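You operate a simulated robot arm through the tools that you are given. There is no shell and no other tool. Be economical: measure what you need, move in short steps, check, and stop when the job is done.

You run a simulated two-armed robot. Do the job below in one go: nothing can be reset, and whatever is moved stays where it is left.

TASK
Bring the index table home with the pendant in hand.
Fine: mode to Set before the step, one press of Step, the pendant back in its holder, mode back to Auto. Set down upright: pendant.

The check looks at the end state, three seconds after you hand in, the way a careful person would. Anything else that was tipped, shoved, dropped, spilled or broken makes it a failure.

THE ROBOT
Two 7-joint arms with two-finger parallel grippers on one trunk, on a base that drives. Base frame: it is fixed to the floor where the robot stands at the start and does not move with it; the origin is under the middle of the robot, x ahead of it, y to its left, z up. Readings come in cm, degrees, newtons and seconds.
The left shoulder is at the start at [7, 16.3, 124.5], the right one opposite. With the tool pointing down near the work surface each hand reaches from about 40 to 88 cm from the robot's upright axis, wherever it stands, measured 20 degrees to its own side. Places, roughly: mode switch [60, 0, 110]; step button [60, -10, 100]. Payload 3.43 kg a hand.
Tool frame (each hand has its own): the origin (TCP) lies between the finger pads and is the grasp point; the fingertips stand 3.4 cm ahead of it; z points along the fingers, y is the line along which they close. Largest opening 12.8 cm; finger width 2.4, thickness 1.2; the body of the gripper, 4.8 by 13 cm, starts 9.6 cm behind the TCP.
Orientation is that of the tool frame in the base frame, as a unit quaternion [w, x, y, z]. With the fingers straight down and closing along the base's y, the tool's x points along the base's -x, its y along +y and its z along -z.

THE INTERFACE
- The arms move only by the tool arm_command. It takes "left_deltas", "right_deltas" or both (then of equal length, played together; a hand with none holds still); each is text: rows parted by semicolons, each of 7 numbers parted by spaces: the turn, a rotation vector about the tool's x, y, z in units of 120 degrees (1.0 is 120 degrees), then the shift along the tool's x, y, z in units of 250 mm (1.0 is 250 mm), then the gripper command, from -1 (fully open) to 1 (shut), values between in proportion. In form: wx wy wz tx ty tz fingers; .... A call has 1 to 10 rows; each row is the pose to reach, as a shift and turn from the pose commanded when the call began, along the tool's axes at that moment. A call with a number of a shift or a turn outside -1 to 1 is refused whole. Each row takes 0.2 s and may step no farther than 5 cm and 8.6 degrees from the row before; otherwise, or with a gripper value out of range, the whole call is refused. A pose out of reach is approached as far as the arm can. The call stops where the force on the tool passes 40 N (or 10 N more than at its start, if that is more) or the arm is blocked; 0.2 s more then pass. The fingers move at their own pace (about 15.3 cm/s each) and stop on an object; they squeeze with about 21 N. The grip force told is the motor's: it shows also when the fingers shut on nothing. Time passes only in rows, and 0.2 s behind the last, so rows that repeat a pose let the fingers close. It gives the time, the measured TCP pose, the force on the tool (base axes), the opening and the grip force at its end, in the units of the frame above (readings bear some noise), with the torque about the TCP (base axes, N m) and any sound that the robot's microphone picked up, and new pictures: "views" is both (left out), scene, wrist or none (wrist: the cameras of the hands that moved).
- Cameras (640 x 400 px; columns grow to the right, rows downward): "scene" is now at [13.94, -1.58, 149.54]; the picture's right is [-0.24, -0.97, 0.00], its down [-0.38, 0.10, -0.92] and it looks along [0.89, -0.22, -0.40] (base axes); focal length 283 px, centre (320, 200). "left" rides on the left gripper at [7.6, 1.1, -16] in its tool frame; the picture's right is [-0.15, 0.99, 0.00], its down [-0.88, -0.13, -0.46] and it looks along [-0.45, -0.07, 0.89] (tool axes); focal length 234 px, centre (320, 200). "right" rides on the right gripper at [7.6, -1.1, -16] in its tool frame; the picture's right is [0.15, 0.99, 0.00], its down [-0.88, 0.13, -0.46] and it looks along [-0.45, 0.07, 0.89] (tool axes); focal length 234 px, centre (320, 200). There is no depth. A picture from a camera that has moved, and an enlarged one, comes with that camera's place and axes in the base frame and with its lens. The place of the scene camera against the robot may be out by one fixed shift of up to 1.2 cm in any direction.
- lift_body(by): slides the trunk up (or, below 0, down) by that many cm; the arms and the scene camera ride with it, the base frame stays. It gives what a move gives, with no picture.
- steer(legs): drives the robot by 1 to 6 legs, each [ahead, left, turn to the left] in cm, cm and degrees, along the robot's own axes; the way and the turn of a leg run together, so that a leg with both is an arc; at most 150 cm and 180 degrees a leg. The arms and the cameras ride along, it lands a little off, and it stops where it bumps. It gives what a move gives, and a new picture of the scene camera.
- turn_head(pan, tilt): turns the head with the scene camera to pan (to the left, within 86 degrees either way) and tilt (down, from -29 to 69), counted from straight ahead of the robot. It gives what a move gives, and a new picture of the scene camera.
- enlarge(camera, box): a new picture of the part [left, top, right, bottom] of that camera's present view, enlarged. The clock stands still meanwhile.
- sign_off(): hands the job in; it is judged then, once.

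Go step by step. Nothing tells you exact positions but the pictures and the camera data: compare them with the known pose of the tool, close in by small moves and look again before you grip or let go. The budget is 120 turns and 260 pictures, counting those below and the enlarged ones. Unless the task says otherwise, let go and move clear before handing in, and close with one line.

The tools are called after "Emit:" by a JSON object that holds its "method" and its "body". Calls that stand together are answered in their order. arm_command: Moves the arms, as the interface text tells. Its arguments: {"type":"object","properties":{"left_deltas":{"type":"string"},"right_deltas":{"type":"string"},"views":{"type":"string","enum":["both","scene","wrist","none"]}},"required":[]} The other tools are called the same way: lift_body (by) slides the trunk up or down; steer (legs) drives the base; turn_head (pan, tilt) turns the head that bears the scene camera; enlarge (camera, box) takes an enlarged picture of a part of a camera's view; sign_off () hands the job in.

At the start:

```text
t: 0.0
left_tool_pos: [43.1, 9.65, 136.09]
left_tool_rot: [0.0, 0.0, 1.0, 0.0]
left_wrist_force: [0.3, -0.9, 0.0]
left_wrist_torque: [0.0, 0.01, -0.01]
left_opening: 12.81
left_grasp_force: 0.0
right_tool_pos: [45.3, -25.83, 130.51]
right_tool_rot: [0.0, 0.0, 1.0, 0.001]
right_wrist_force: [-0.5, -0.4, -1.0]
right_wrist_torque: [-0.01, 0.01, -0.02]
right_opening: 12.8
right_grasp_force: 0.1
trunk travel left (down, up): [-72.5, 21.5]
robot x, y, heading: [-0.02, -0.02, 0.1]
head pan, tilt: [-13.9, 23.3]
```

scene: 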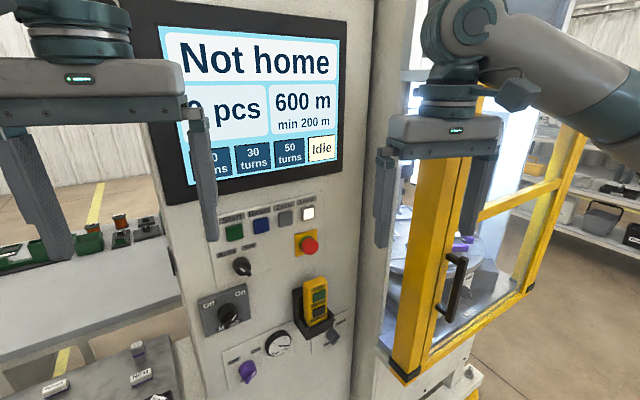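
right: 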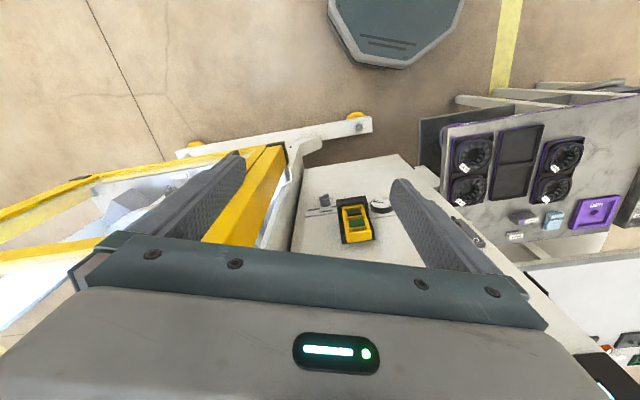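
left: 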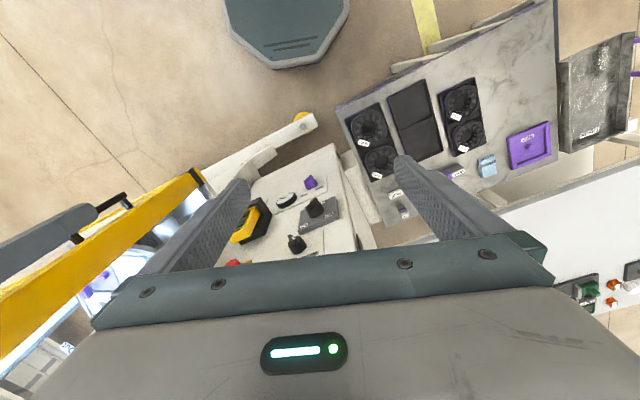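

I see a machine panel with a display "Not home", a row of buttons, a mode switch and a yellow pendant in a holder. I'll enlarge the panel to read the labels.

Emit:
{"method": "enlarge", "body": {"camera": "scene", "box": [190, 190, 370, 310]}}

Emit:
{"method": "enlarge", "body": {"camera": "scene", "box": [190, 280, 370, 400]}}

Emit:
{"method": "enlarge", "body": {"camera": "right", "box": [280, 150, 430, 250]}}

```text
3.33 times, centred on (280, 250) of scene
camera zoom: at [13.94, -1.58, 149.54], right [-0.24, -0.97, 0.0], down [-0.38, 0.1, -0.92], along [0.89, -0.22, -0.4], focal length 944 px, centre (453, 33)
```

zoom: 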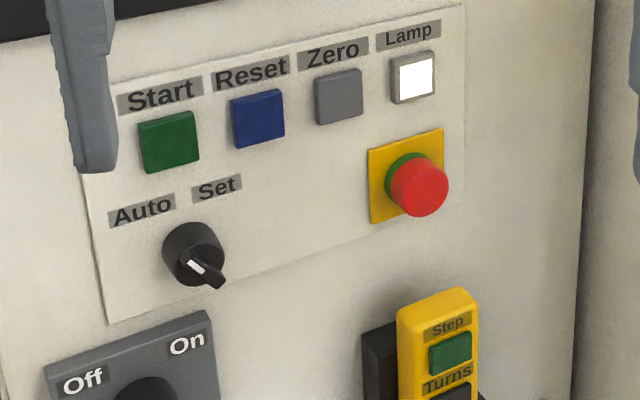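

```text
3.33 times, centred on (280, 340) of scene
camera zoom: at [13.94, -1.58, 149.54], right [-0.24, -0.97, 0.0], down [-0.38, 0.1, -0.92], along [0.89, -0.22, -0.4], focal length 944 px, centre (453, -267)
```

zoom: 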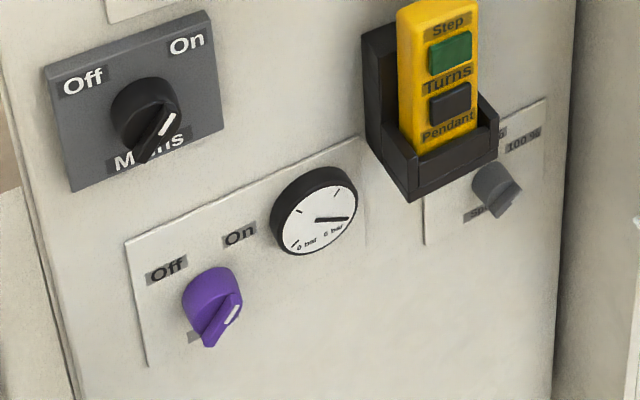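

```text
4.00 times, centred on (355, 200) of right
camera zoom: at [37.74, -26.94, 146.55], right [-0.15, 0.99, 0.0], down [0.88, 0.13, 0.46], along [0.45, 0.07, -0.89], focal length 937 px, centre (180, 200)
```

zoom: 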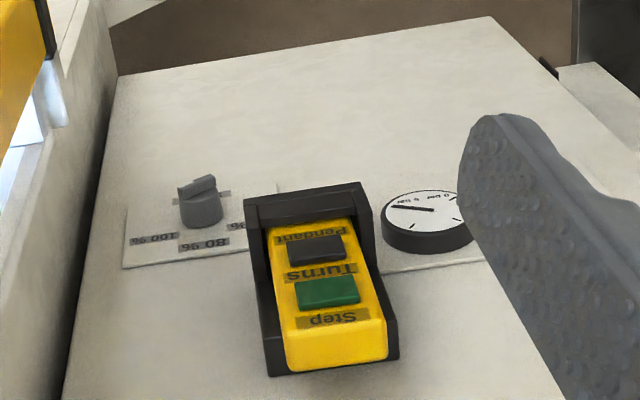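

The panel is vertical, with its normal yawed about 17.5° toward robot-right. From triangulation the mode knob is near [62, 2.3, 116] and the Step button near [65.5, -14, 101]. The hands need room to point forward, so I'll back the base away first.

Emit:
{"method": "steer", "body": {"legs": [[-22, 0, 0]]}}

```text
t: 1.7
left_tool_pos: [21.11, 9.54, 136.02]
left_tool_rot: [0.0, 0.003, 1.0, 0.001]
left_wrist_force: [0.2, 0.9, 0.6]
left_wrist_torque: [-0.03, -0.02, 0.0]
left_opening: 12.77
left_grasp_force: 0.0
right_tool_pos: [23.2, -26.08, 130.5]
right_tool_rot: [0.0, 0.003, 1.0, 0.0]
right_wrist_force: [0.2, -0.5, -0.6]
right_wrist_torque: [-0.01, 0.02, 0.0]
right_opening: 12.82
right_grasp_force: 0.1
trunk travel left (down, up): [-72.5, 21.5]
robot x, y, heading: [-21.95, 0.23, -0.3]
head pan, tilt: [-13.9, 23.3]
camera scene: at [-8.02, -1.6, 149.52], right [-0.25, -0.97, 0.0], down [-0.38, 0.1, -0.92], along [0.89, -0.23, -0.4], focal length 283 px, centre (320, 200)
```

scene: 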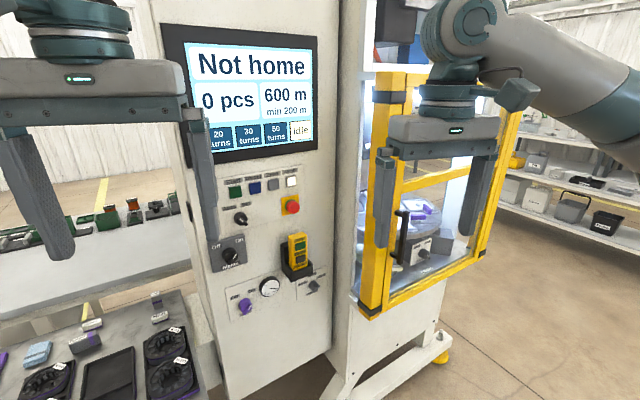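

The base is back and the guard frame is clear of the arms. Next I'll pitch both hands forward in staging poses.

Emit:
{"method": "arm_command", "body": {"left_deltas": "0 -0.07 0 -0.056 -0.018 0.064 0.4; 0 -0.14 0 -0.112 -0.036 0.128 0.4; 0 -0.21 0 -0.168 -0.054 0.192 0.4; 0 -0.28 0 -0.224 -0.072 0.256 0.4; 0 -0.35 0 -0.28 -0.09 0.32 0.4; 0 -0.42 0 -0.336 -0.108 0.384 0.4; 0 -0.49 0 -0.392 -0.126 0.448 0.4; 0 -0.56 0 -0.448 -0.144 0.512 0.4; 0 -0.63 0 -0.504 -0.162 0.576 0.4; 0 -0.70 0 -0.56 -0.18 0.64 0.4", "right_deltas": "0 -0.07 0 -0.052 0.004 0.09 -0.4; 0 -0.14 0 -0.104 0.008 0.18 -0.4; 0 -0.21 0 -0.156 0.012 0.27 -0.4; 0 -0.28 0 -0.208 0.016 0.36 -0.4; 0 -0.35 0 -0.26 0.02 0.45 -0.4; 0 -0.42 0 -0.312 0.024 0.54 -0.4; 0 -0.49 0 -0.364 0.028 0.63 -0.4; 0 -0.56 0 -0.416 0.032 0.72 -0.4; 0 -0.63 0 -0.468 0.036 0.81 -0.4; 0 -0.70 0 -0.52 0.04 0.9 -0.4"}}

```text
t: 3.9
left_tool_pos: [35.27, 4.92, 119.91]
left_tool_rot: [0.669, 0.001, 0.743, -0.001]
left_wrist_force: [0.4, 0.1, 0.8]
left_wrist_torque: [-0.02, 0.02, -0.04]
left_opening: 3.82
left_grasp_force: 0.0
right_tool_pos: [36.93, -24.98, 109.7]
right_tool_rot: [0.683, 0.003, 0.731, -0.003]
right_wrist_force: [-3.1, -0.1, -7.4]
right_wrist_torque: [-0.08, -0.83, 0.09]
right_opening: 8.95
right_grasp_force: 0.1
right hand out of reach, approached as far as the arm can: row 6, 7, 8, 9
trunk travel left (down, up): [-72.5, 21.5]
robot x, y, heading: [-22.43, 0.12, -0.2]
head pan, tilt: [-13.9, 23.3]
camera scene: at [-8.04, -1.67, 149.51], right [-0.25, -0.97, 0.0], down [-0.38, 0.1, -0.92], along [0.89, -0.23, -0.4], focal length 283 px, centre (320, 200)
camera right: at [20.48, -26.14, 103.36], right [0.0, 0.99, -0.15], down [-0.39, 0.13, 0.91], along [0.92, 0.06, 0.39], focal length 234 px, centre (320, 200)
camera left: at [18.51, 6.21, 114.06], right [0.02, 0.99, 0.14], down [-0.36, -0.13, 0.92], along [0.93, -0.07, 0.36], focal length 234 px, centre (320, 200)
```

scene: 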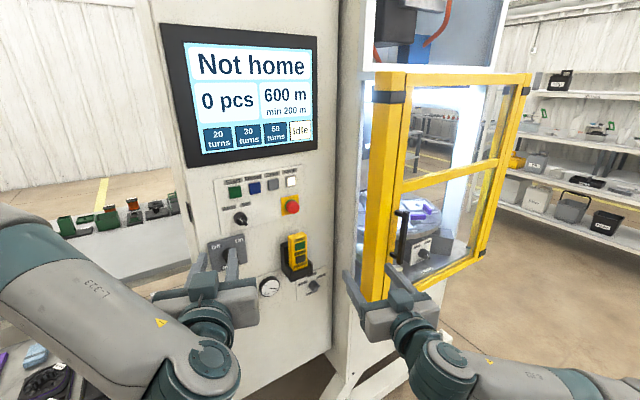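
right: 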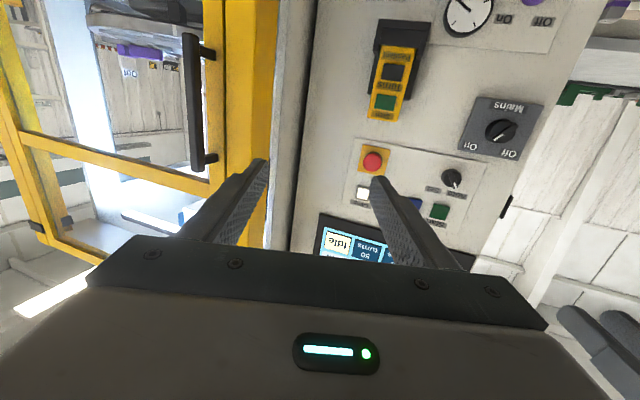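
left: 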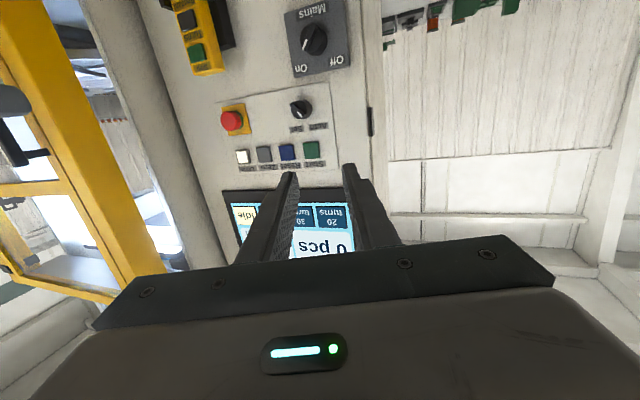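

Both wrist cameras now see the panel (upside down). I'll zoom in on the knob and the pendant.

Emit:
{"method": "enlarge", "body": {"camera": "left", "box": [200, 70, 360, 170]}}

Emit:
{"method": "enlarge", "body": {"camera": "right", "box": [340, 0, 540, 125]}}

Emit:
{"method": "enlarge", "body": {"camera": "scene", "box": [215, 170, 335, 245]}}

Emit:
{"method": "enlarge", "body": {"camera": "right", "box": [340, 125, 540, 250]}}

```text
4.00 times, centred on (280, 120) of left
camera zoom: at [18.51, 6.21, 114.06], right [0.02, 0.99, 0.14], down [-0.36, -0.13, 0.92], along [0.93, -0.07, 0.36], focal length 937 px, centre (480, 520)
```

zoom: 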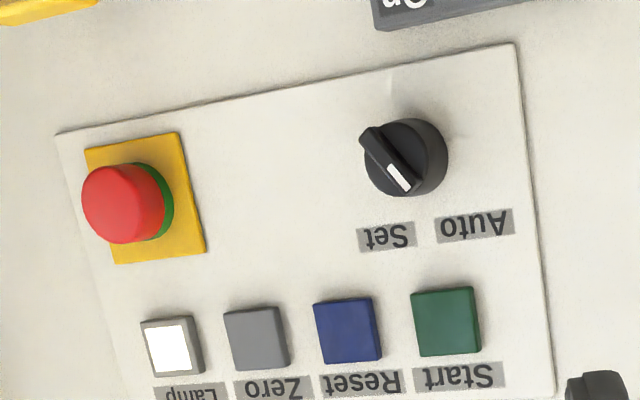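

```text
3.20 times, centred on (440, 62) of right
camera zoom: at [20.48, -26.14, 103.36], right [0.0, 0.99, -0.15], down [-0.39, 0.13, 0.91], along [0.92, 0.06, 0.39], focal length 749 px, centre (-64, 640)
```

zoom: 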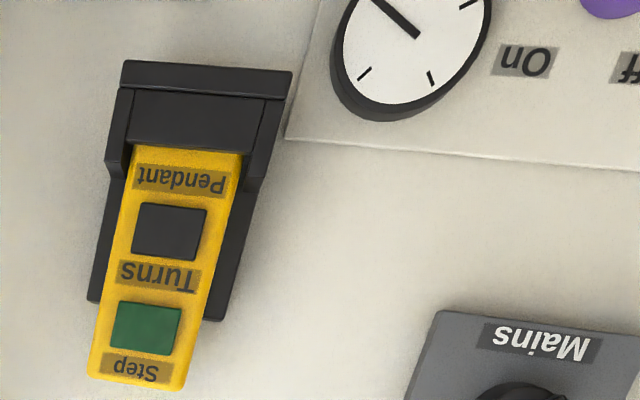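

```text
5.33 times, centred on (275, 208) of scene
camera zoom: at [-8.04, -1.67, 149.51], right [-0.25, -0.97, 0.0], down [-0.38, 0.1, -0.92], along [0.89, -0.23, -0.4], focal length 1511 px, centre (560, 160)
```

zoom: 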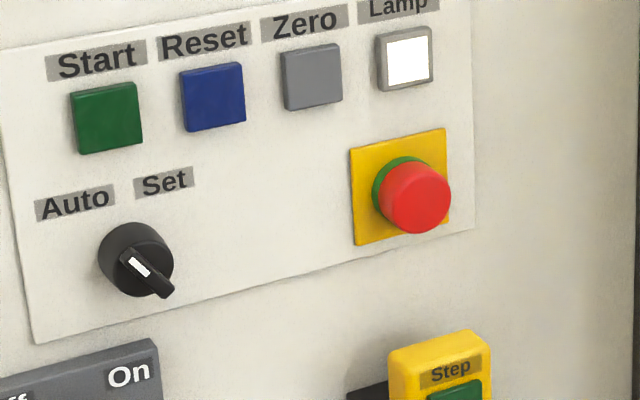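

```text
3.20 times, centred on (440, 188) of right
camera zoom: at [20.48, -26.14, 103.36], right [0.0, 0.99, -0.15], down [-0.39, 0.13, 0.91], along [0.92, 0.06, 0.39], focal length 749 px, centre (-64, 240)
```

zoom: 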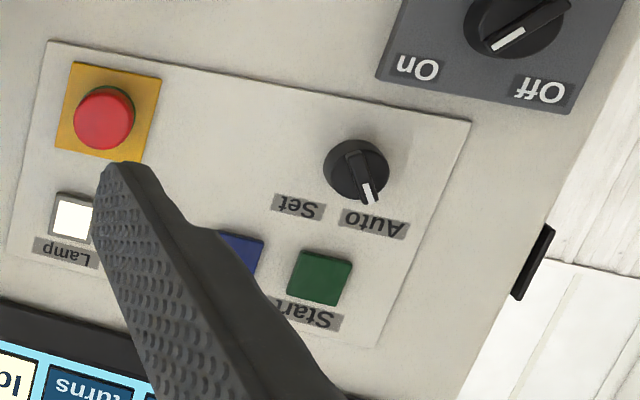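

The knob ridge front is at about [63.3, 1.4, 113.7], turned about 30° left to Auto. The panel yaw is 17.9°. I'll bring the left hand in front of the knob, rolled to match the ridge.

Emit:
{"method": "arm_command", "body": {"left_deltas": "-0.0166 -0.0109 -0.0319 0.020 -0.03 0.105 0.4; -0.0332 -0.0219 -0.0639 0.040 -0.06 0.2095 0.4; -0.0498 -0.0328 -0.0958 0.060 -0.09 0.314 0.4; -0.0663 -0.0437 -0.1277 0.080 -0.12 0.419 0.4; -0.0829 -0.0547 -0.1597 0.1006 -0.15 0.524 0.4; -0.0995 -0.0656 -0.1916 0.1207 -0.18 0.6285 0.4; -0.1161 -0.0766 -0.2236 0.1409 -0.21 0.733 0.4; -0.1327 -0.0875 -0.2555 0.161 -0.24 0.838 0.4; -0.1327 -0.0875 -0.2555 0.161 -0.24 0.838 0.4"}}

```text
t: 5.9
left_tool_pos: [55.11, -0.84, 113.89]
left_tool_rot: [0.703, -0.286, 0.647, -0.076]
left_wrist_force: [0.3, 0.4, -0.2]
left_wrist_torque: [-0.03, 0.0, 0.0]
left_opening: 3.84
left_grasp_force: 0.1
right_tool_pos: [36.15, -25.0, 107.85]
right_tool_rot: [0.669, 0.003, 0.744, -0.003]
right_wrist_force: [0.2, 0.0, -0.4]
right_wrist_torque: [0.05, 0.0, 0.02]
right_opening: 8.98
right_grasp_force: 0.0
trunk travel left (down, up): [-72.5, 21.5]
robot x, y, heading: [-22.08, 0.22, -0.3]
head pan, tilt: [-13.9, 23.3]
camera scene: at [-8.19, -1.51, 149.55], right [-0.25, -0.97, 0.0], down [-0.38, 0.1, -0.92], along [0.89, -0.23, -0.4], focal length 283 px, centre (320, 200)
camera left: at [40.71, -8.3, 106.81], right [-0.28, 0.89, -0.37], down [-0.53, 0.17, 0.83], along [0.8, 0.43, 0.42], focal length 234 px, centre (320, 200)
```

scene: 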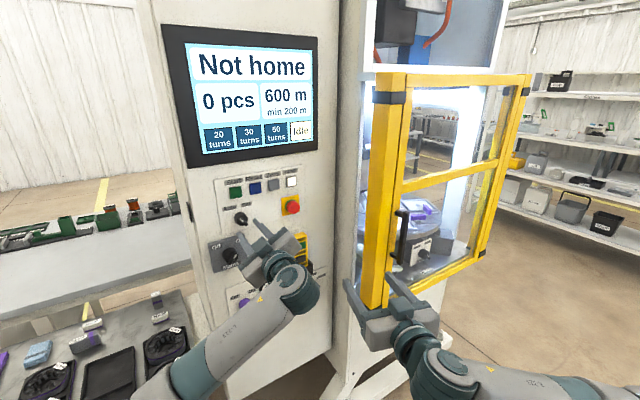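
left: 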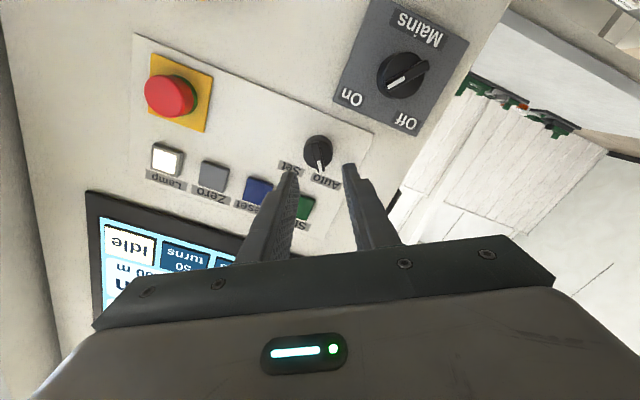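

The knob projects where predicted. I'll zoom in to check the ridge alignment.

Emit:
{"method": "enlarge", "body": {"camera": "left", "box": [260, 115, 380, 190]}}

```text
5.33 times, centred on (320, 152) of left
camera zoom: at [40.71, -8.3, 106.81], right [-0.28, 0.89, -0.37], down [-0.53, 0.17, 0.83], along [0.8, 0.43, 0.42], focal length 1249 px, centre (320, 453)
```

zoom: 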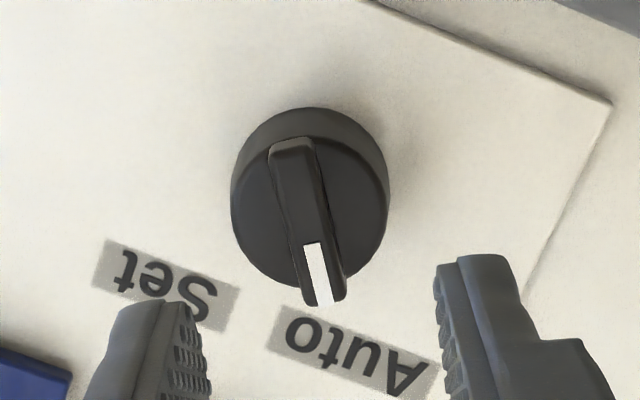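

The ridge is about 35° off vertical, so I'll add a few degrees of roll. Then I'll advance 6 cm so the fingertips straddle it.

Emit:
{"method": "arm_command", "body": {"left_deltas": "0 0 -0.033 0.017 -0.0054 0.06 0.4; 0 0 -0.033 0.017 -0.0054 0.12 0.4; 0 0 -0.033 0.017 -0.0054 0.18 0.4; 0 0 -0.033 0.017 -0.0054 0.21 0.4; 0 0 -0.033 0.017 -0.0054 0.24 0.4; 0 0 -0.033 0.017 -0.0054 0.24 0.4", "views": "wrist"}}

Emit:
{"method": "enlarge", "body": {"camera": "left", "box": [260, 115, 380, 190]}}

```text
t: 7.3
left_tool_pos: [61.18, 0.55, 113.75]
left_tool_rot: [0.7, -0.307, 0.637, -0.101]
left_wrist_force: [0.0, -0.1, -0.5]
left_wrist_torque: [0.0, 0.0, 0.02]
left_opening: 3.84
left_grasp_force: 0.2
right_tool_pos: [36.26, -25.02, 107.94]
right_tool_rot: [0.669, 0.003, 0.743, -0.002]
right_wrist_force: [0.4, 0.1, -0.3]
right_wrist_torque: [-0.03, 0.0, 0.0]
right_opening: 8.95
right_grasp_force: 0.0
trunk travel left (down, up): [-72.5, 21.5]
robot x, y, heading: [-21.6, 0.12, -0.2]
head pan, tilt: [-13.9, 23.3]
camera left: at [46.86, -7.39, 106.73], right [-0.27, 0.86, -0.43], down [-0.55, 0.23, 0.8], along [0.79, 0.46, 0.41], focal length 234 px, centre (320, 200)
```

left: 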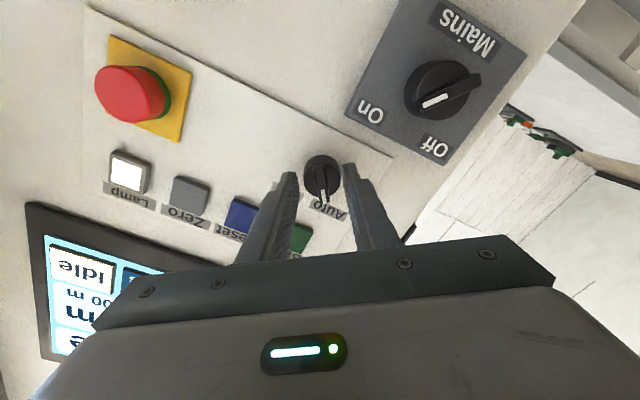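

```text
5.33 times, centred on (320, 152) of left
camera zoom: at [46.86, -7.39, 106.73], right [-0.27, 0.86, -0.43], down [-0.55, 0.23, 0.8], along [0.79, 0.46, 0.41], focal length 1249 px, centre (320, 453)
```

zoom: 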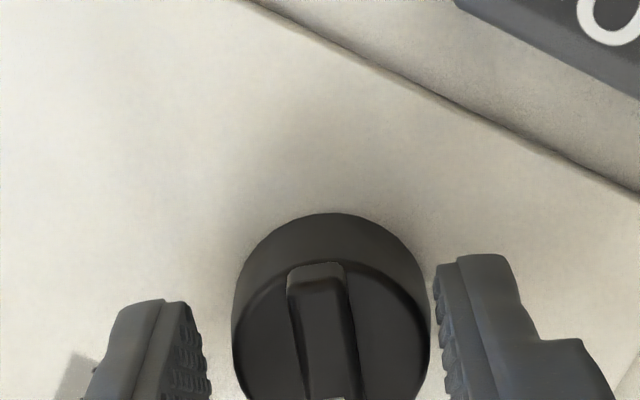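

The fingers straddle the ridge and are centred on it. I'll close on it now.

Emit:
{"method": "arm_command", "body": {"left_deltas": "0 0 0 0 0 0 0.8; 0 0 0 0 0 0 1; 0 0 0 0 0 0 1; 0 0 0 0 0 0 1", "views": "wrist"}}

Emit:
{"method": "enlarge", "body": {"camera": "left", "box": [250, 125, 394, 215]}}

```text
t: 8.3
left_tool_pos: [61.2, 0.57, 113.71]
left_tool_rot: [0.699, -0.308, 0.638, -0.1]
left_wrist_force: [-7.6, 5.1, -10.6]
left_wrist_torque: [0.08, -0.14, 0.64]
left_opening: 3.23
left_grasp_force: 44.8
right_tool_pos: [36.23, -24.91, 107.86]
right_tool_rot: [0.669, 0.002, 0.743, -0.002]
right_wrist_force: [0.4, -0.3, 0.0]
right_wrist_torque: [-0.06, -0.01, 0.01]
right_opening: 8.96
right_grasp_force: 0.0
trunk travel left (down, up): [-72.5, 21.5]
robot x, y, heading: [-21.79, 0.02, -0.5]
head pan, tilt: [-13.9, 23.3]
camera left: at [46.84, -7.28, 106.66], right [-0.28, 0.86, -0.43], down [-0.55, 0.23, 0.8], along [0.79, 0.46, 0.41], focal length 234 px, centre (320, 200)
```

left: 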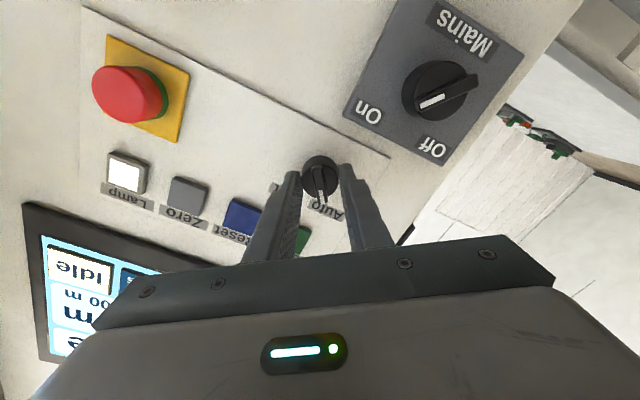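

```text
4.44 times, centred on (322, 170) of left
camera zoom: at [46.84, -7.28, 106.66], right [-0.28, 0.86, -0.43], down [-0.55, 0.23, 0.8], along [0.79, 0.46, 0.41], focal length 1041 px, centre (311, 333)
```

zoom: 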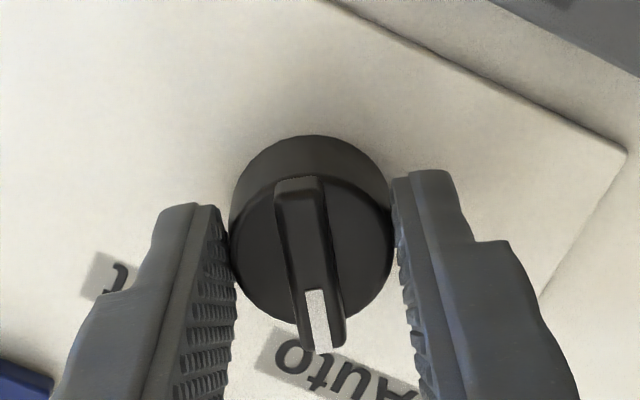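

The fingers have gripped the knob's cylinder (3.2 cm) rather than its ridge. I'll open, back off 0.7 cm and close on the ridge.

Emit:
{"method": "arm_command", "body": {"left_deltas": "0 0 0 0 0 0 0.4; 0 0 0 0 0 0 0.4; 0 0 0 0 0 -0.014 0.4; 0 0 0 0 0 -0.03 0.4; 0 0 0 0 0 -0.03 0.8; 0 0 0 0 0 -0.03 1; 0 0 0 0 0 -0.03 1; 0 0 0 0 0 -0.03 1; 0 0 0 0 0 -0.03 1", "views": "wrist"}}

Emit:
{"method": "enlarge", "body": {"camera": "left", "box": [250, 125, 394, 215]}}

```text
t: 10.3
left_tool_pos: [60.37, 0.33, 113.52]
left_tool_rot: [0.699, -0.309, 0.638, -0.101]
left_wrist_force: [-9.3, 7.0, -12.2]
left_wrist_torque: [0.1, -0.18, 0.84]
left_opening: 3.12
left_grasp_force: 44.7
right_tool_pos: [36.23, -24.96, 108.01]
right_tool_rot: [0.669, 0.002, 0.743, -0.002]
right_wrist_force: [-0.4, 0.3, -0.6]
right_wrist_torque: [0.02, -0.03, -0.01]
right_opening: 8.91
right_grasp_force: 0.1
trunk travel left (down, up): [-72.5, 21.5]
robot x, y, heading: [-22.41, 0.1, -0.4]
head pan, tilt: [-13.9, 23.3]
camera left: at [46.2, -7.55, 106.59], right [-0.28, 0.86, -0.43], down [-0.55, 0.23, 0.8], along [0.79, 0.46, 0.41], focal length 234 px, centre (320, 200)
```

left: 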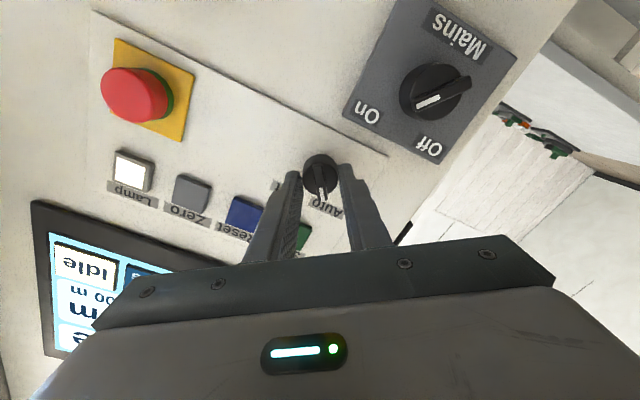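

```text
4.44 times, centred on (322, 170) of left
camera zoom: at [46.2, -7.55, 106.59], right [-0.28, 0.86, -0.43], down [-0.55, 0.23, 0.8], along [0.79, 0.46, 0.41], focal length 1041 px, centre (311, 333)
```

zoom: 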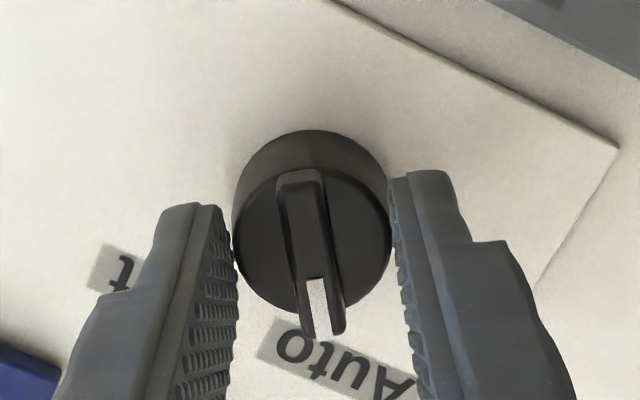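

It is still on the cylinder, so I'll back off another 0.7 cm and recentre slightly in +y.

Emit:
{"method": "arm_command", "body": {"left_deltas": "0 0 0 0 0 0 0.4; 0 0 0 0 0 0 0.4; 0 0 0 0 0.008 -0.014 0.4; 0 0 0 0 0.008 -0.028 0.4; 0 0 0 0 0.008 -0.028 0.8; 0 0 0 0 0.008 -0.028 1; 0 0 0 0 0.008 -0.028 1; 0 0 0 0 0.008 -0.028 1; 0 0 0 0 0.008 -0.028 1", "views": "wrist"}}

Emit:
{"method": "enlarge", "body": {"camera": "left", "box": [250, 125, 394, 215]}}

```text
t: 12.3
left_tool_pos: [59.8, 0.15, 113.48]
left_tool_rot: [0.7, -0.308, 0.637, -0.101]
left_wrist_force: [-1.4, 2.7, -3.3]
left_wrist_torque: [0.14, -0.53, 0.66]
left_opening: 0.9
left_grasp_force: 42.5
right_tool_pos: [36.23, -25.08, 107.95]
right_tool_rot: [0.669, 0.002, 0.743, -0.001]
right_wrist_force: [0.4, 1.0, 0.6]
right_wrist_torque: [-0.01, -0.04, 0.0]
right_opening: 8.95
right_grasp_force: 0.1
trunk travel left (down, up): [-72.5, 21.5]
robot x, y, heading: [-22.2, 0.06, -0.5]
head pan, tilt: [-13.9, 23.3]
camera left: at [45.52, -7.76, 106.54], right [-0.27, 0.86, -0.43], down [-0.55, 0.23, 0.8], along [0.79, 0.46, 0.41], focal length 234 px, centre (320, 200)
```

left: 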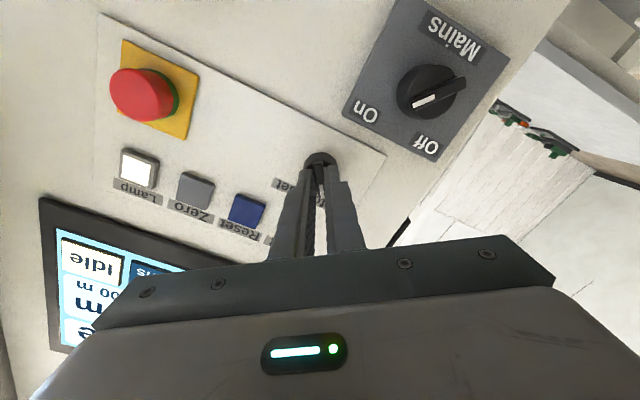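

```text
4.44 times, centred on (322, 170) of left
camera zoom: at [45.52, -7.76, 106.54], right [-0.27, 0.86, -0.43], down [-0.55, 0.23, 0.8], along [0.79, 0.46, 0.41], focal length 1041 px, centre (311, 333)
```

zoom: 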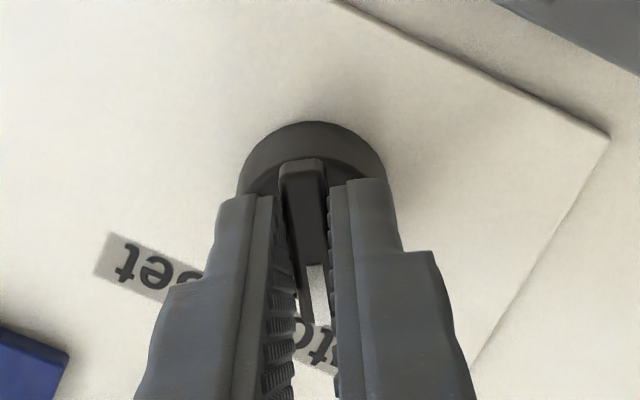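

The fingers are on the ridge (0.9 cm). I'll roll clockwise 60° toward Set.

Emit:
{"method": "arm_command", "body": {"left_deltas": "0 0 0.065 0 0 0 1; 0 0 0.13 0 0 0 1; 0 0 0.195 0 0 0 1; 0 0 0.26 0 0 0 1; 0 0 0.325 0 0 0 1; 0 0 0.39 0 0 0 1; 0 0 0.455 0 0 0 1; 0 0 0.52 0 0 0 1; 0 0 0.55 0 0 0 1"}}

Emit:
{"method": "enlarge", "body": {"camera": "left", "box": [250, 125, 394, 215]}}

```text
t: 14.3
left_tool_pos: [59.8, 0.19, 113.51]
left_tool_rot: [0.641, 0.09, 0.702, 0.297]
left_wrist_force: [-7.1, 11.0, -2.7]
left_wrist_torque: [-0.34, 1.05, 1.11]
left_opening: 0.88
left_grasp_force: 43.0
right_tool_pos: [36.25, -24.92, 107.91]
right_tool_rot: [0.669, 0.001, 0.743, -0.002]
right_wrist_force: [-0.2, 0.5, 1.0]
right_wrist_torque: [0.02, 0.0, 0.01]
right_opening: 8.95
right_grasp_force: 0.0
trunk travel left (down, up): [-72.5, 21.5]
robot x, y, heading: [-22.4, 0.3, -0.4]
head pan, tilt: [-13.9, 23.3]
camera scene: at [-8.25, -1.36, 149.55], right [-0.25, -0.97, 0.0], down [-0.38, 0.1, -0.92], along [0.89, -0.23, -0.39], focal length 283 px, centre (320, 200)
camera left: at [42.95, 0.27, 107.63], right [-0.23, 0.72, 0.65], down [-0.26, -0.69, 0.68], along [0.94, -0.01, 0.35], focal length 234 px, centre (320, 200)
```

scene: 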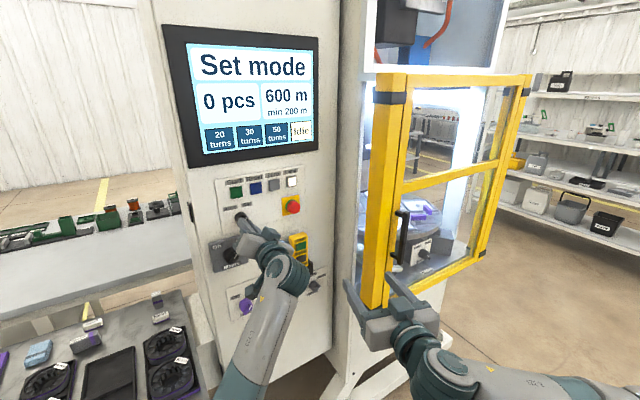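
left: 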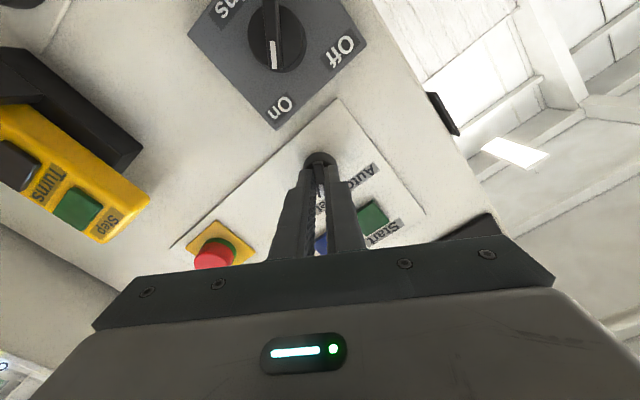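

```text
4.44 times, centred on (322, 170) of left
camera zoom: at [42.95, 0.27, 107.63], right [-0.23, 0.72, 0.65], down [-0.26, -0.69, 0.68], along [0.94, -0.01, 0.35], focal length 1041 px, centre (311, 333)
```

zoom: 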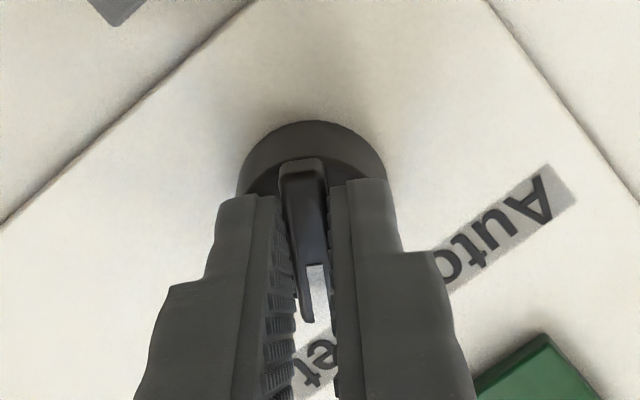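

The display now shows "Set mode". I'll open the left hand and retreat.

Emit:
{"method": "arm_command", "body": {"left_deltas": "0 0 0 0 0 0 0.5; 0 0 0 0 0 0 0.4; 0 0 0 0 0 -0.04 0.4; 0 0 0 0 0 -0.16 0.4; 0 0 0 0 0 -0.3 0.4; 0 0 0 0 0 -0.44 0.4"}}

Emit:
{"method": "enlarge", "body": {"camera": "left", "box": [100, 0, 260, 100]}}

Emit:
{"method": "enlarge", "body": {"camera": "scene", "box": [215, 190, 335, 265]}}

```text
t: 15.7
left_tool_pos: [52.54, 4.49, 113.07]
left_tool_rot: [0.635, 0.092, 0.67, 0.374]
left_wrist_force: [0.3, -0.1, 0.3]
left_wrist_torque: [0.0, -0.03, 0.02]
left_opening: 3.85
left_grasp_force: 0.1
right_tool_pos: [36.24, -24.97, 108.21]
right_tool_rot: [0.669, 0.003, 0.743, -0.003]
right_wrist_force: [0.6, -0.1, 0.3]
right_wrist_torque: [-0.01, -0.01, -0.02]
right_opening: 8.95
right_grasp_force: 0.0
trunk travel left (down, up): [-72.5, 21.5]
robot x, y, heading: [-21.98, 0.05, -0.0]
head pan, tilt: [-13.9, 23.3]
stopped in row 6 (left hand): the arm was blocked; the commanded pose is now the measured one
camera scene: at [-8.25, -1.6, 149.55], right [-0.25, -0.97, 0.0], down [-0.38, 0.1, -0.92], along [0.89, -0.23, -0.39], focal length 283 px, centre (320, 200)
camera left: at [36.14, 3.79, 106.46], right [-0.32, 0.61, 0.73], down [-0.22, -0.79, 0.57], along [0.92, 0.03, 0.39], focal length 234 px, centre (320, 200)
```

scene: 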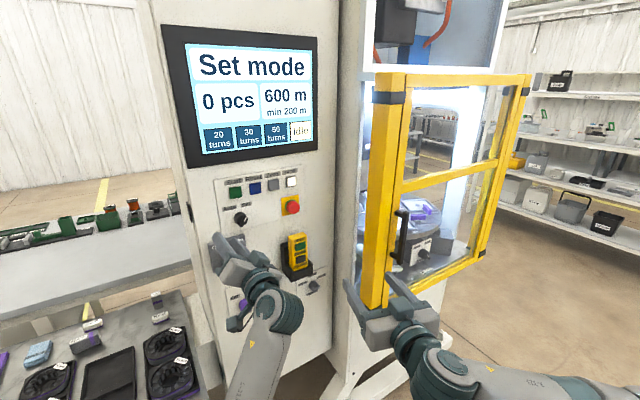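
left: 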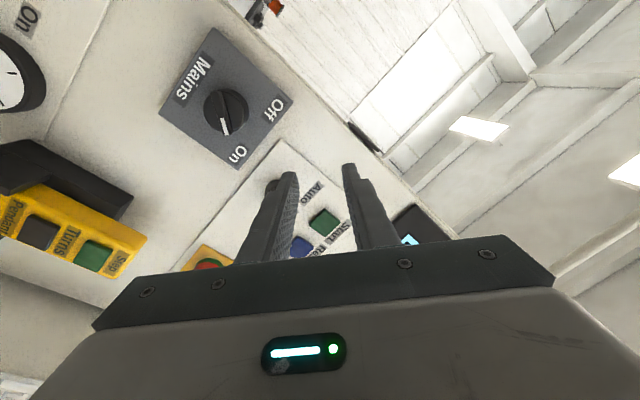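

```text
4.00 times, centred on (180, 50) of left
camera zoom: at [36.14, 3.79, 106.46], right [-0.32, 0.61, 0.73], down [-0.22, -0.79, 0.57], along [0.92, 0.03, 0.39], focal length 937 px, centre (880, 800)
```

zoom: 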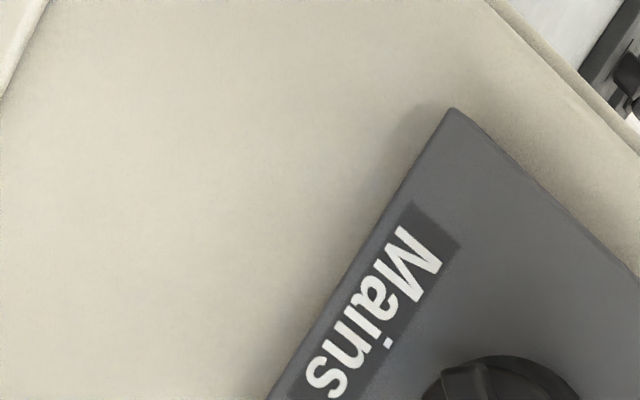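

```text
5.33 times, centred on (275, 228) of scene
camera zoom: at [-8.25, -1.6, 149.55], right [-0.25, -0.97, 0.0], down [-0.38, 0.1, -0.92], along [0.89, -0.23, -0.39], focal length 1511 px, centre (560, 53)
```

zoom: 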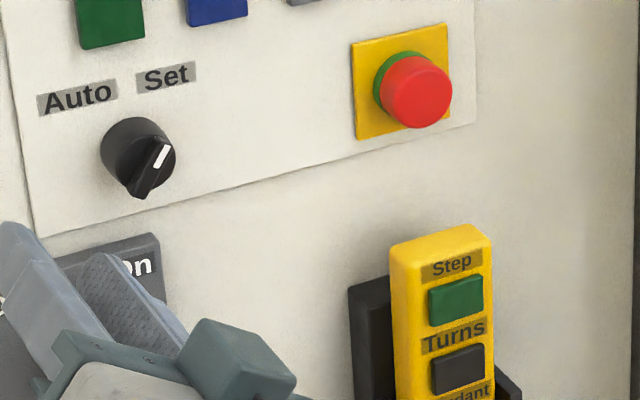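

Set is confirmed at the knob. I'll move the left hand back out of the way and bring the right hand in front of the pendant for a close look.

Emit:
{"method": "arm_command", "body": {"left_deltas": "0 0 -0.048 0.01 0.072 -0.043 0.4; 0 0 -0.097 0.02 0.144 -0.087 0.4; 0 0 -0.145 0.03 0.217 -0.13 0.4; 0 0 -0.193 0.04 0.289 -0.173 0.4; 0 0 -0.242 0.05 0.36 -0.217 0.4; 0 0 -0.29 0.058 0.433 -0.26 0.4", "right_deltas": "-0.025 -0.0083 -0.0013 0.042 0.047 0.124 -0.25; -0.05 -0.0165 -0.0026 0.084 0.093 0.249 -0.25; -0.0745 -0.0248 -0.0039 0.1255 0.14 0.373 -0.25; -0.099 -0.033 -0.0052 0.167 0.187 0.497 -0.25; -0.124 -0.0413 -0.0065 0.209 0.233 0.622 -0.25; -0.149 -0.0496 -0.0078 0.251 0.28 0.746 -0.25"}}

Emit:
{"method": "enlarge", "body": {"camera": "right", "box": [230, 60, 390, 160]}}

```text
t: 16.8
left_tool_pos: [47.14, 14.42, 122.11]
left_tool_rot: [0.733, -0.047, 0.61, 0.297]
left_wrist_force: [0.7, 0.6, -0.3]
left_wrist_torque: [-0.01, -0.02, -0.01]
left_opening: 3.83
left_grasp_force: 0.1
right_tool_pos: [49.63, -20.01, 101.98]
right_tool_rot: [0.692, -0.077, 0.713, 0.078]
right_wrist_force: [0.8, 0.0, -0.5]
right_wrist_torque: [-0.02, 0.01, 0.02]
right_opening: 8.0
right_grasp_force: 0.1
trunk travel left (down, up): [-72.5, 21.5]
robot x, y, heading: [-22.12, -0.1, -0.2]
head pan, tilt: [-13.9, 23.3]
stopped in row 5 (left hand): the arm was blocked; the commanded pose is now the measured one
camera scene: at [-8.12, -1.5, 149.54], right [-0.25, -0.97, 0.0], down [-0.38, 0.1, -0.92], along [0.89, -0.23, -0.4], focal length 283 px, centre (320, 200)
camera right: at [34.05, -24.62, 94.87], right [-0.22, 0.96, -0.14], down [-0.45, 0.03, 0.89], along [0.87, 0.26, 0.42], focal length 234 px, centre (320, 200)
camera left: at [33.2, 11.44, 111.51], right [-0.5, 0.75, 0.43], down [-0.4, -0.64, 0.66], along [0.77, 0.16, 0.62], focal length 234 px, centre (320, 200)
```

scene: 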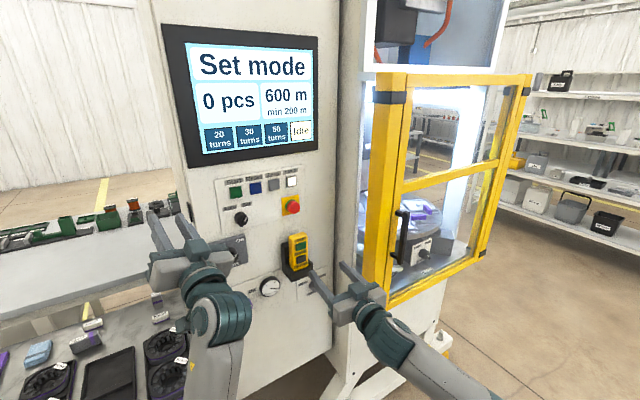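
right: 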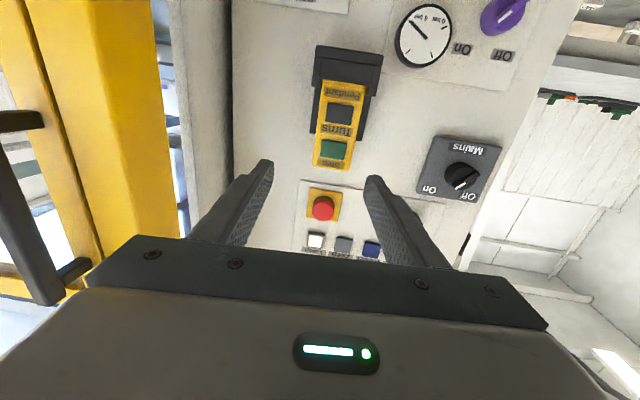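
left: 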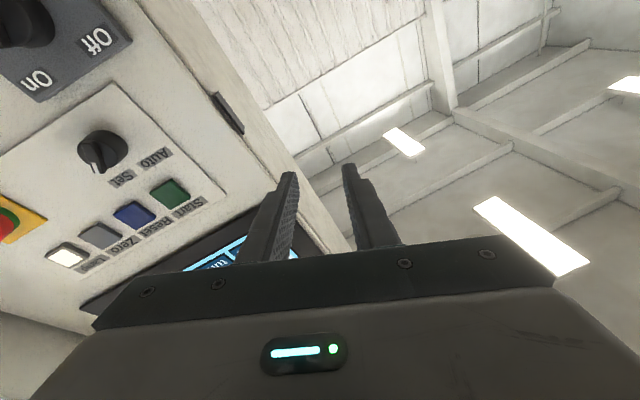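

```text
4.00 times, centred on (310, 110) of right
camera zoom: at [34.05, -24.62, 94.87], right [-0.22, 0.96, -0.14], down [-0.45, 0.03, 0.89], along [0.87, 0.26, 0.42], focal length 937 px, centre (360, 560)
```

zoom: 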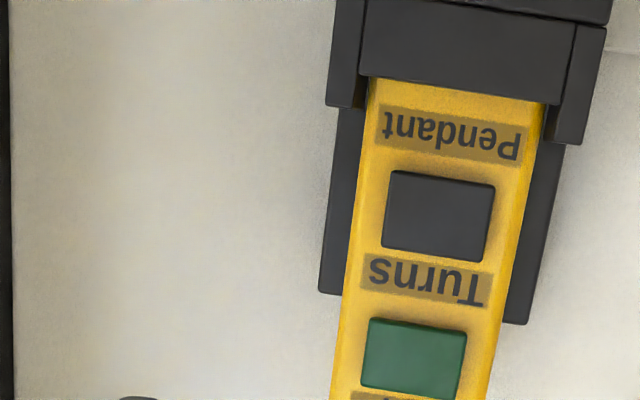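

The left arm stopped at some limit, but it is clear of everything. The pendant's front face is at about n=57.7, it is 5.4 cm wide, and it leans about 5°. I'll align the right hand 5 cm in front of it.

Emit:
{"method": "arm_command", "body": {"right_deltas": "-0.015 -0.0046 0 0.03 0.016 0.105 -0.25; -0.03 -0.009 0 0.06 0.032 0.21 -0.25; -0.044 -0.0137 0 0.0904 0.0484 0.3156 -0.25; -0.044 -0.0137 0 0.0904 0.0484 0.3156 -0.25"}}

Emit:
{"method": "enlarge", "body": {"camera": "right", "box": [210, 50, 434, 190]}}

Emit:
{"method": "enlarge", "body": {"camera": "scene", "box": [255, 210, 415, 310]}}

```text
t: 17.8
left_tool_pos: [47.05, 14.35, 122.21]
left_tool_rot: [0.733, -0.047, 0.609, 0.298]
left_wrist_force: [-0.5, 0.0, -0.3]
left_wrist_torque: [-0.01, -0.01, 0.0]
left_opening: 3.84
left_grasp_force: 0.1
right_tool_pos: [57.25, -17.28, 99.44]
right_tool_rot: [0.698, -0.108, 0.699, 0.111]
right_wrist_force: [0.2, 0.2, -0.6]
right_wrist_torque: [-0.01, -0.02, -0.03]
right_opening: 8.02
right_grasp_force: 0.2
trunk travel left (down, up): [-72.5, 21.5]
robot x, y, heading: [-21.93, 0.28, -0.2]
head pan, tilt: [-13.9, 23.3]
camera scene: at [-8.23, -1.61, 149.55], right [-0.25, -0.97, 0.0], down [-0.38, 0.1, -0.92], along [0.89, -0.23, -0.4], focal length 283 px, centre (320, 200)
camera right: at [42.34, -23.25, 91.81], right [-0.3, 0.94, -0.14], down [-0.47, -0.02, 0.88], along [0.83, 0.33, 0.45], focal length 234 px, centre (320, 200)
```

scene: 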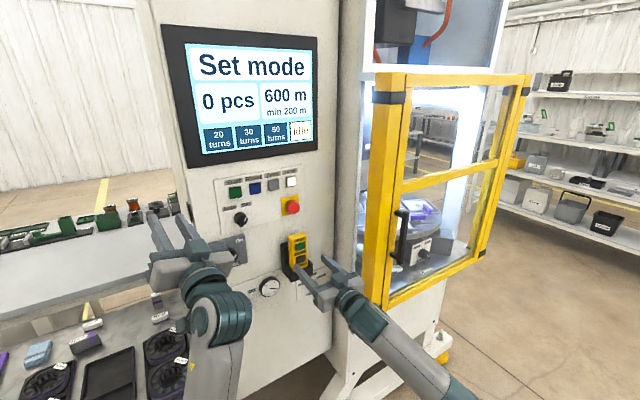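
right: 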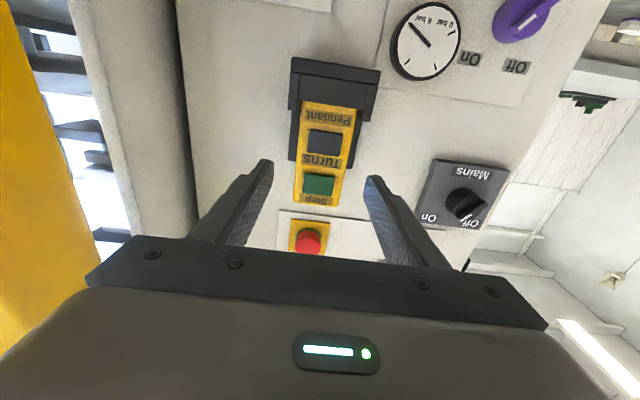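

```text
2.86 times, centred on (322, 120) of right
camera zoom: at [42.34, -23.25, 91.81], right [-0.3, 0.94, -0.14], down [-0.47, -0.02, 0.88], along [0.83, 0.33, 0.45], focal length 669 px, centre (314, 429)
```

zoom: 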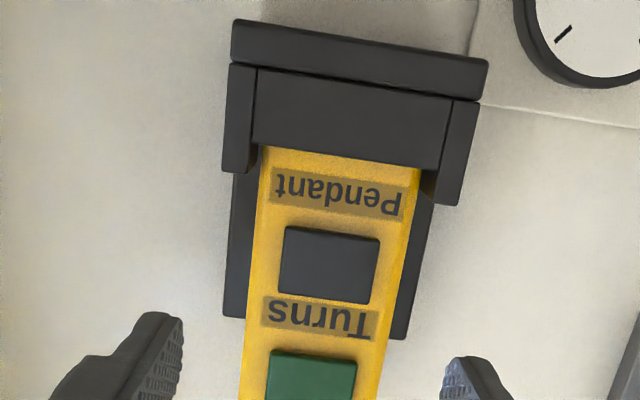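

```text
4.00 times, centred on (335, 260) of scene
camera zoom: at [-8.23, -1.61, 149.55], right [-0.25, -0.97, 0.0], down [-0.38, 0.1, -0.92], along [0.89, -0.23, -0.4], focal length 1133 px, centre (260, -40)
```

zoom: 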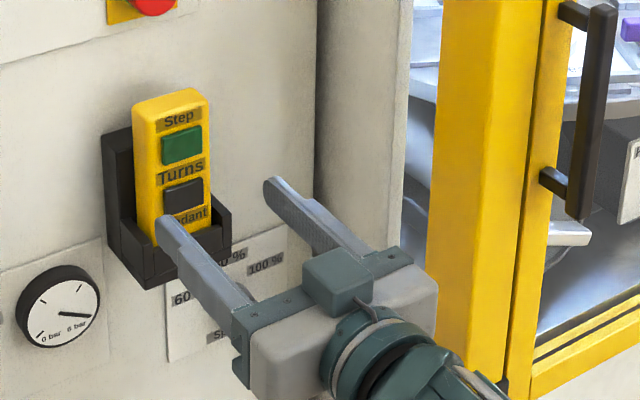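

The alignment is good. I'll advance 7.1 cm, then close.

Emit:
{"method": "arm_command", "body": {"right_deltas": "0 0 0 0 0.006 0.08 -0.25; 0 0 0 0 0.006 0.16 -0.25; 0 0 0 0 0.006 0.22 -0.25; 0 0 0 0 0.006 0.26 -0.25; 0 0 0 0 0.006 0.284 -0.25; 0 0 0 0 0.006 0.284 -0.25", "views": "wrist"}}

Emit:
{"method": "enlarge", "body": {"camera": "scene", "box": [255, 210, 415, 310]}}

```text
t: 19.2
left_tool_pos: [46.94, 14.36, 122.17]
left_tool_rot: [0.733, -0.046, 0.61, 0.297]
left_wrist_force: [-0.5, 0.1, 0.3]
left_wrist_torque: [0.0, -0.03, -0.02]
left_opening: 3.85
left_grasp_force: 0.1
right_tool_pos: [63.72, -14.93, 99.33]
right_tool_rot: [0.698, -0.108, 0.699, 0.111]
right_wrist_force: [-0.5, 0.6, 0.2]
right_wrist_torque: [-0.02, -0.02, -0.05]
right_opening: 8.01
right_grasp_force: 0.1
trunk travel left (down, up): [-72.5, 21.5]
robot x, y, heading: [-22.28, -0.29, -0.5]
head pan, tilt: [-13.9, 23.3]
camera right: at [48.78, -20.81, 91.75], right [-0.3, 0.94, -0.14], down [-0.47, -0.02, 0.88], along [0.83, 0.33, 0.45], focal length 234 px, centre (320, 200)
```

right: 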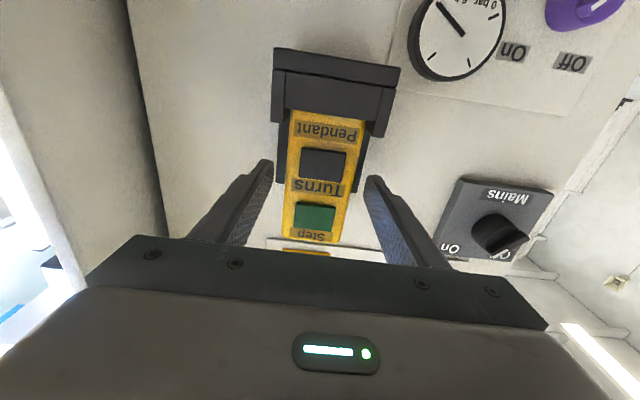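

```text
4.00 times, centred on (335, 260) of scene
camera zoom: at [-8.17, -1.58, 149.54], right [-0.25, -0.97, 0.0], down [-0.38, 0.1, -0.92], along [0.89, -0.23, -0.4], focal length 1133 px, centre (260, -40)
```

zoom: 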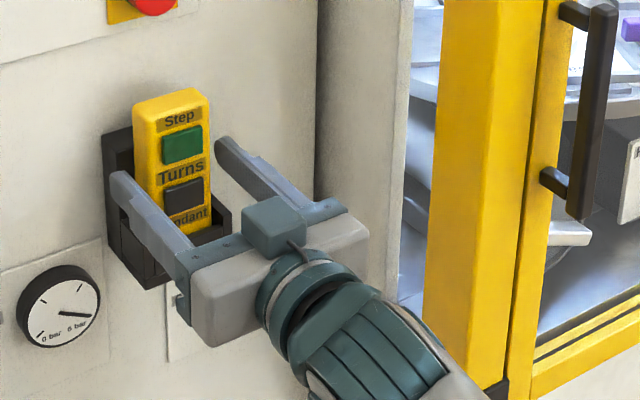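

Both fingers straddle the pendant evenly. Closing now.

Emit:
{"method": "arm_command", "body": {"right_deltas": "0 0 0 0 0 0 0.1; 0 0 0 0 0 0 0.3; 0 0 0 0 0 0 0.6; 0 0 0 0 0 0 1; 0 0 0 0 0 0 1", "views": "wrist"}}

Emit:
{"method": "enlarge", "body": {"camera": "scene", "box": [255, 210, 415, 310]}}

```text
t: 20.4
left_tool_pos: [46.94, 14.38, 122.11]
left_tool_rot: [0.733, -0.045, 0.61, 0.297]
left_wrist_force: [-1.0, -1.0, 0.5]
left_wrist_torque: [0.0, 0.0, 0.03]
left_opening: 3.85
left_grasp_force: 0.0
right_tool_pos: [63.63, -14.81, 99.27]
right_tool_rot: [0.698, -0.109, 0.699, 0.112]
right_wrist_force: [0.4, -0.4, 0.9]
right_wrist_torque: [-0.09, -0.11, -0.02]
right_opening: 5.56
right_grasp_force: 21.0
trunk travel left (down, up): [-72.5, 21.5]
robot x, y, heading: [-22.22, 0.51, -0.3]
head pan, tilt: [-13.9, 23.3]
camera right: at [48.79, -20.81, 91.77], right [-0.3, 0.94, -0.14], down [-0.47, -0.02, 0.88], along [0.83, 0.33, 0.45], focal length 234 px, centre (320, 200)
```

right: 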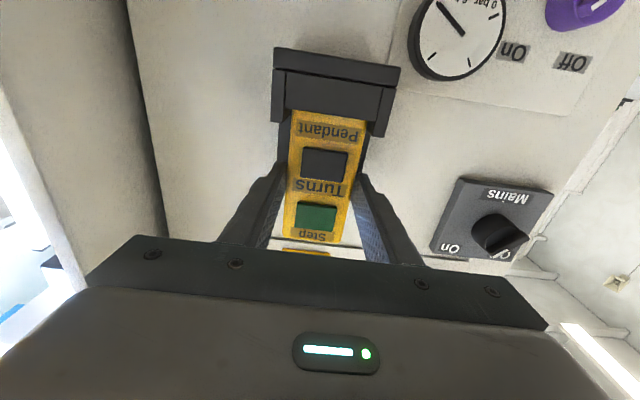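

```text
4.00 times, centred on (335, 260) of scene
camera zoom: at [-8.15, -1.58, 149.54], right [-0.25, -0.97, 0.0], down [-0.38, 0.1, -0.92], along [0.89, -0.23, -0.4], focal length 1133 px, centre (260, -40)
```

zoom: 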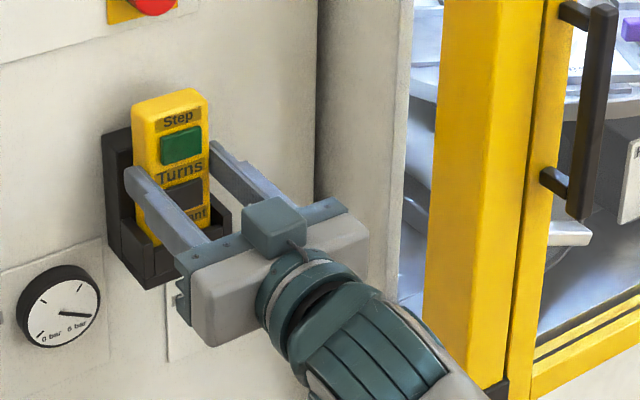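

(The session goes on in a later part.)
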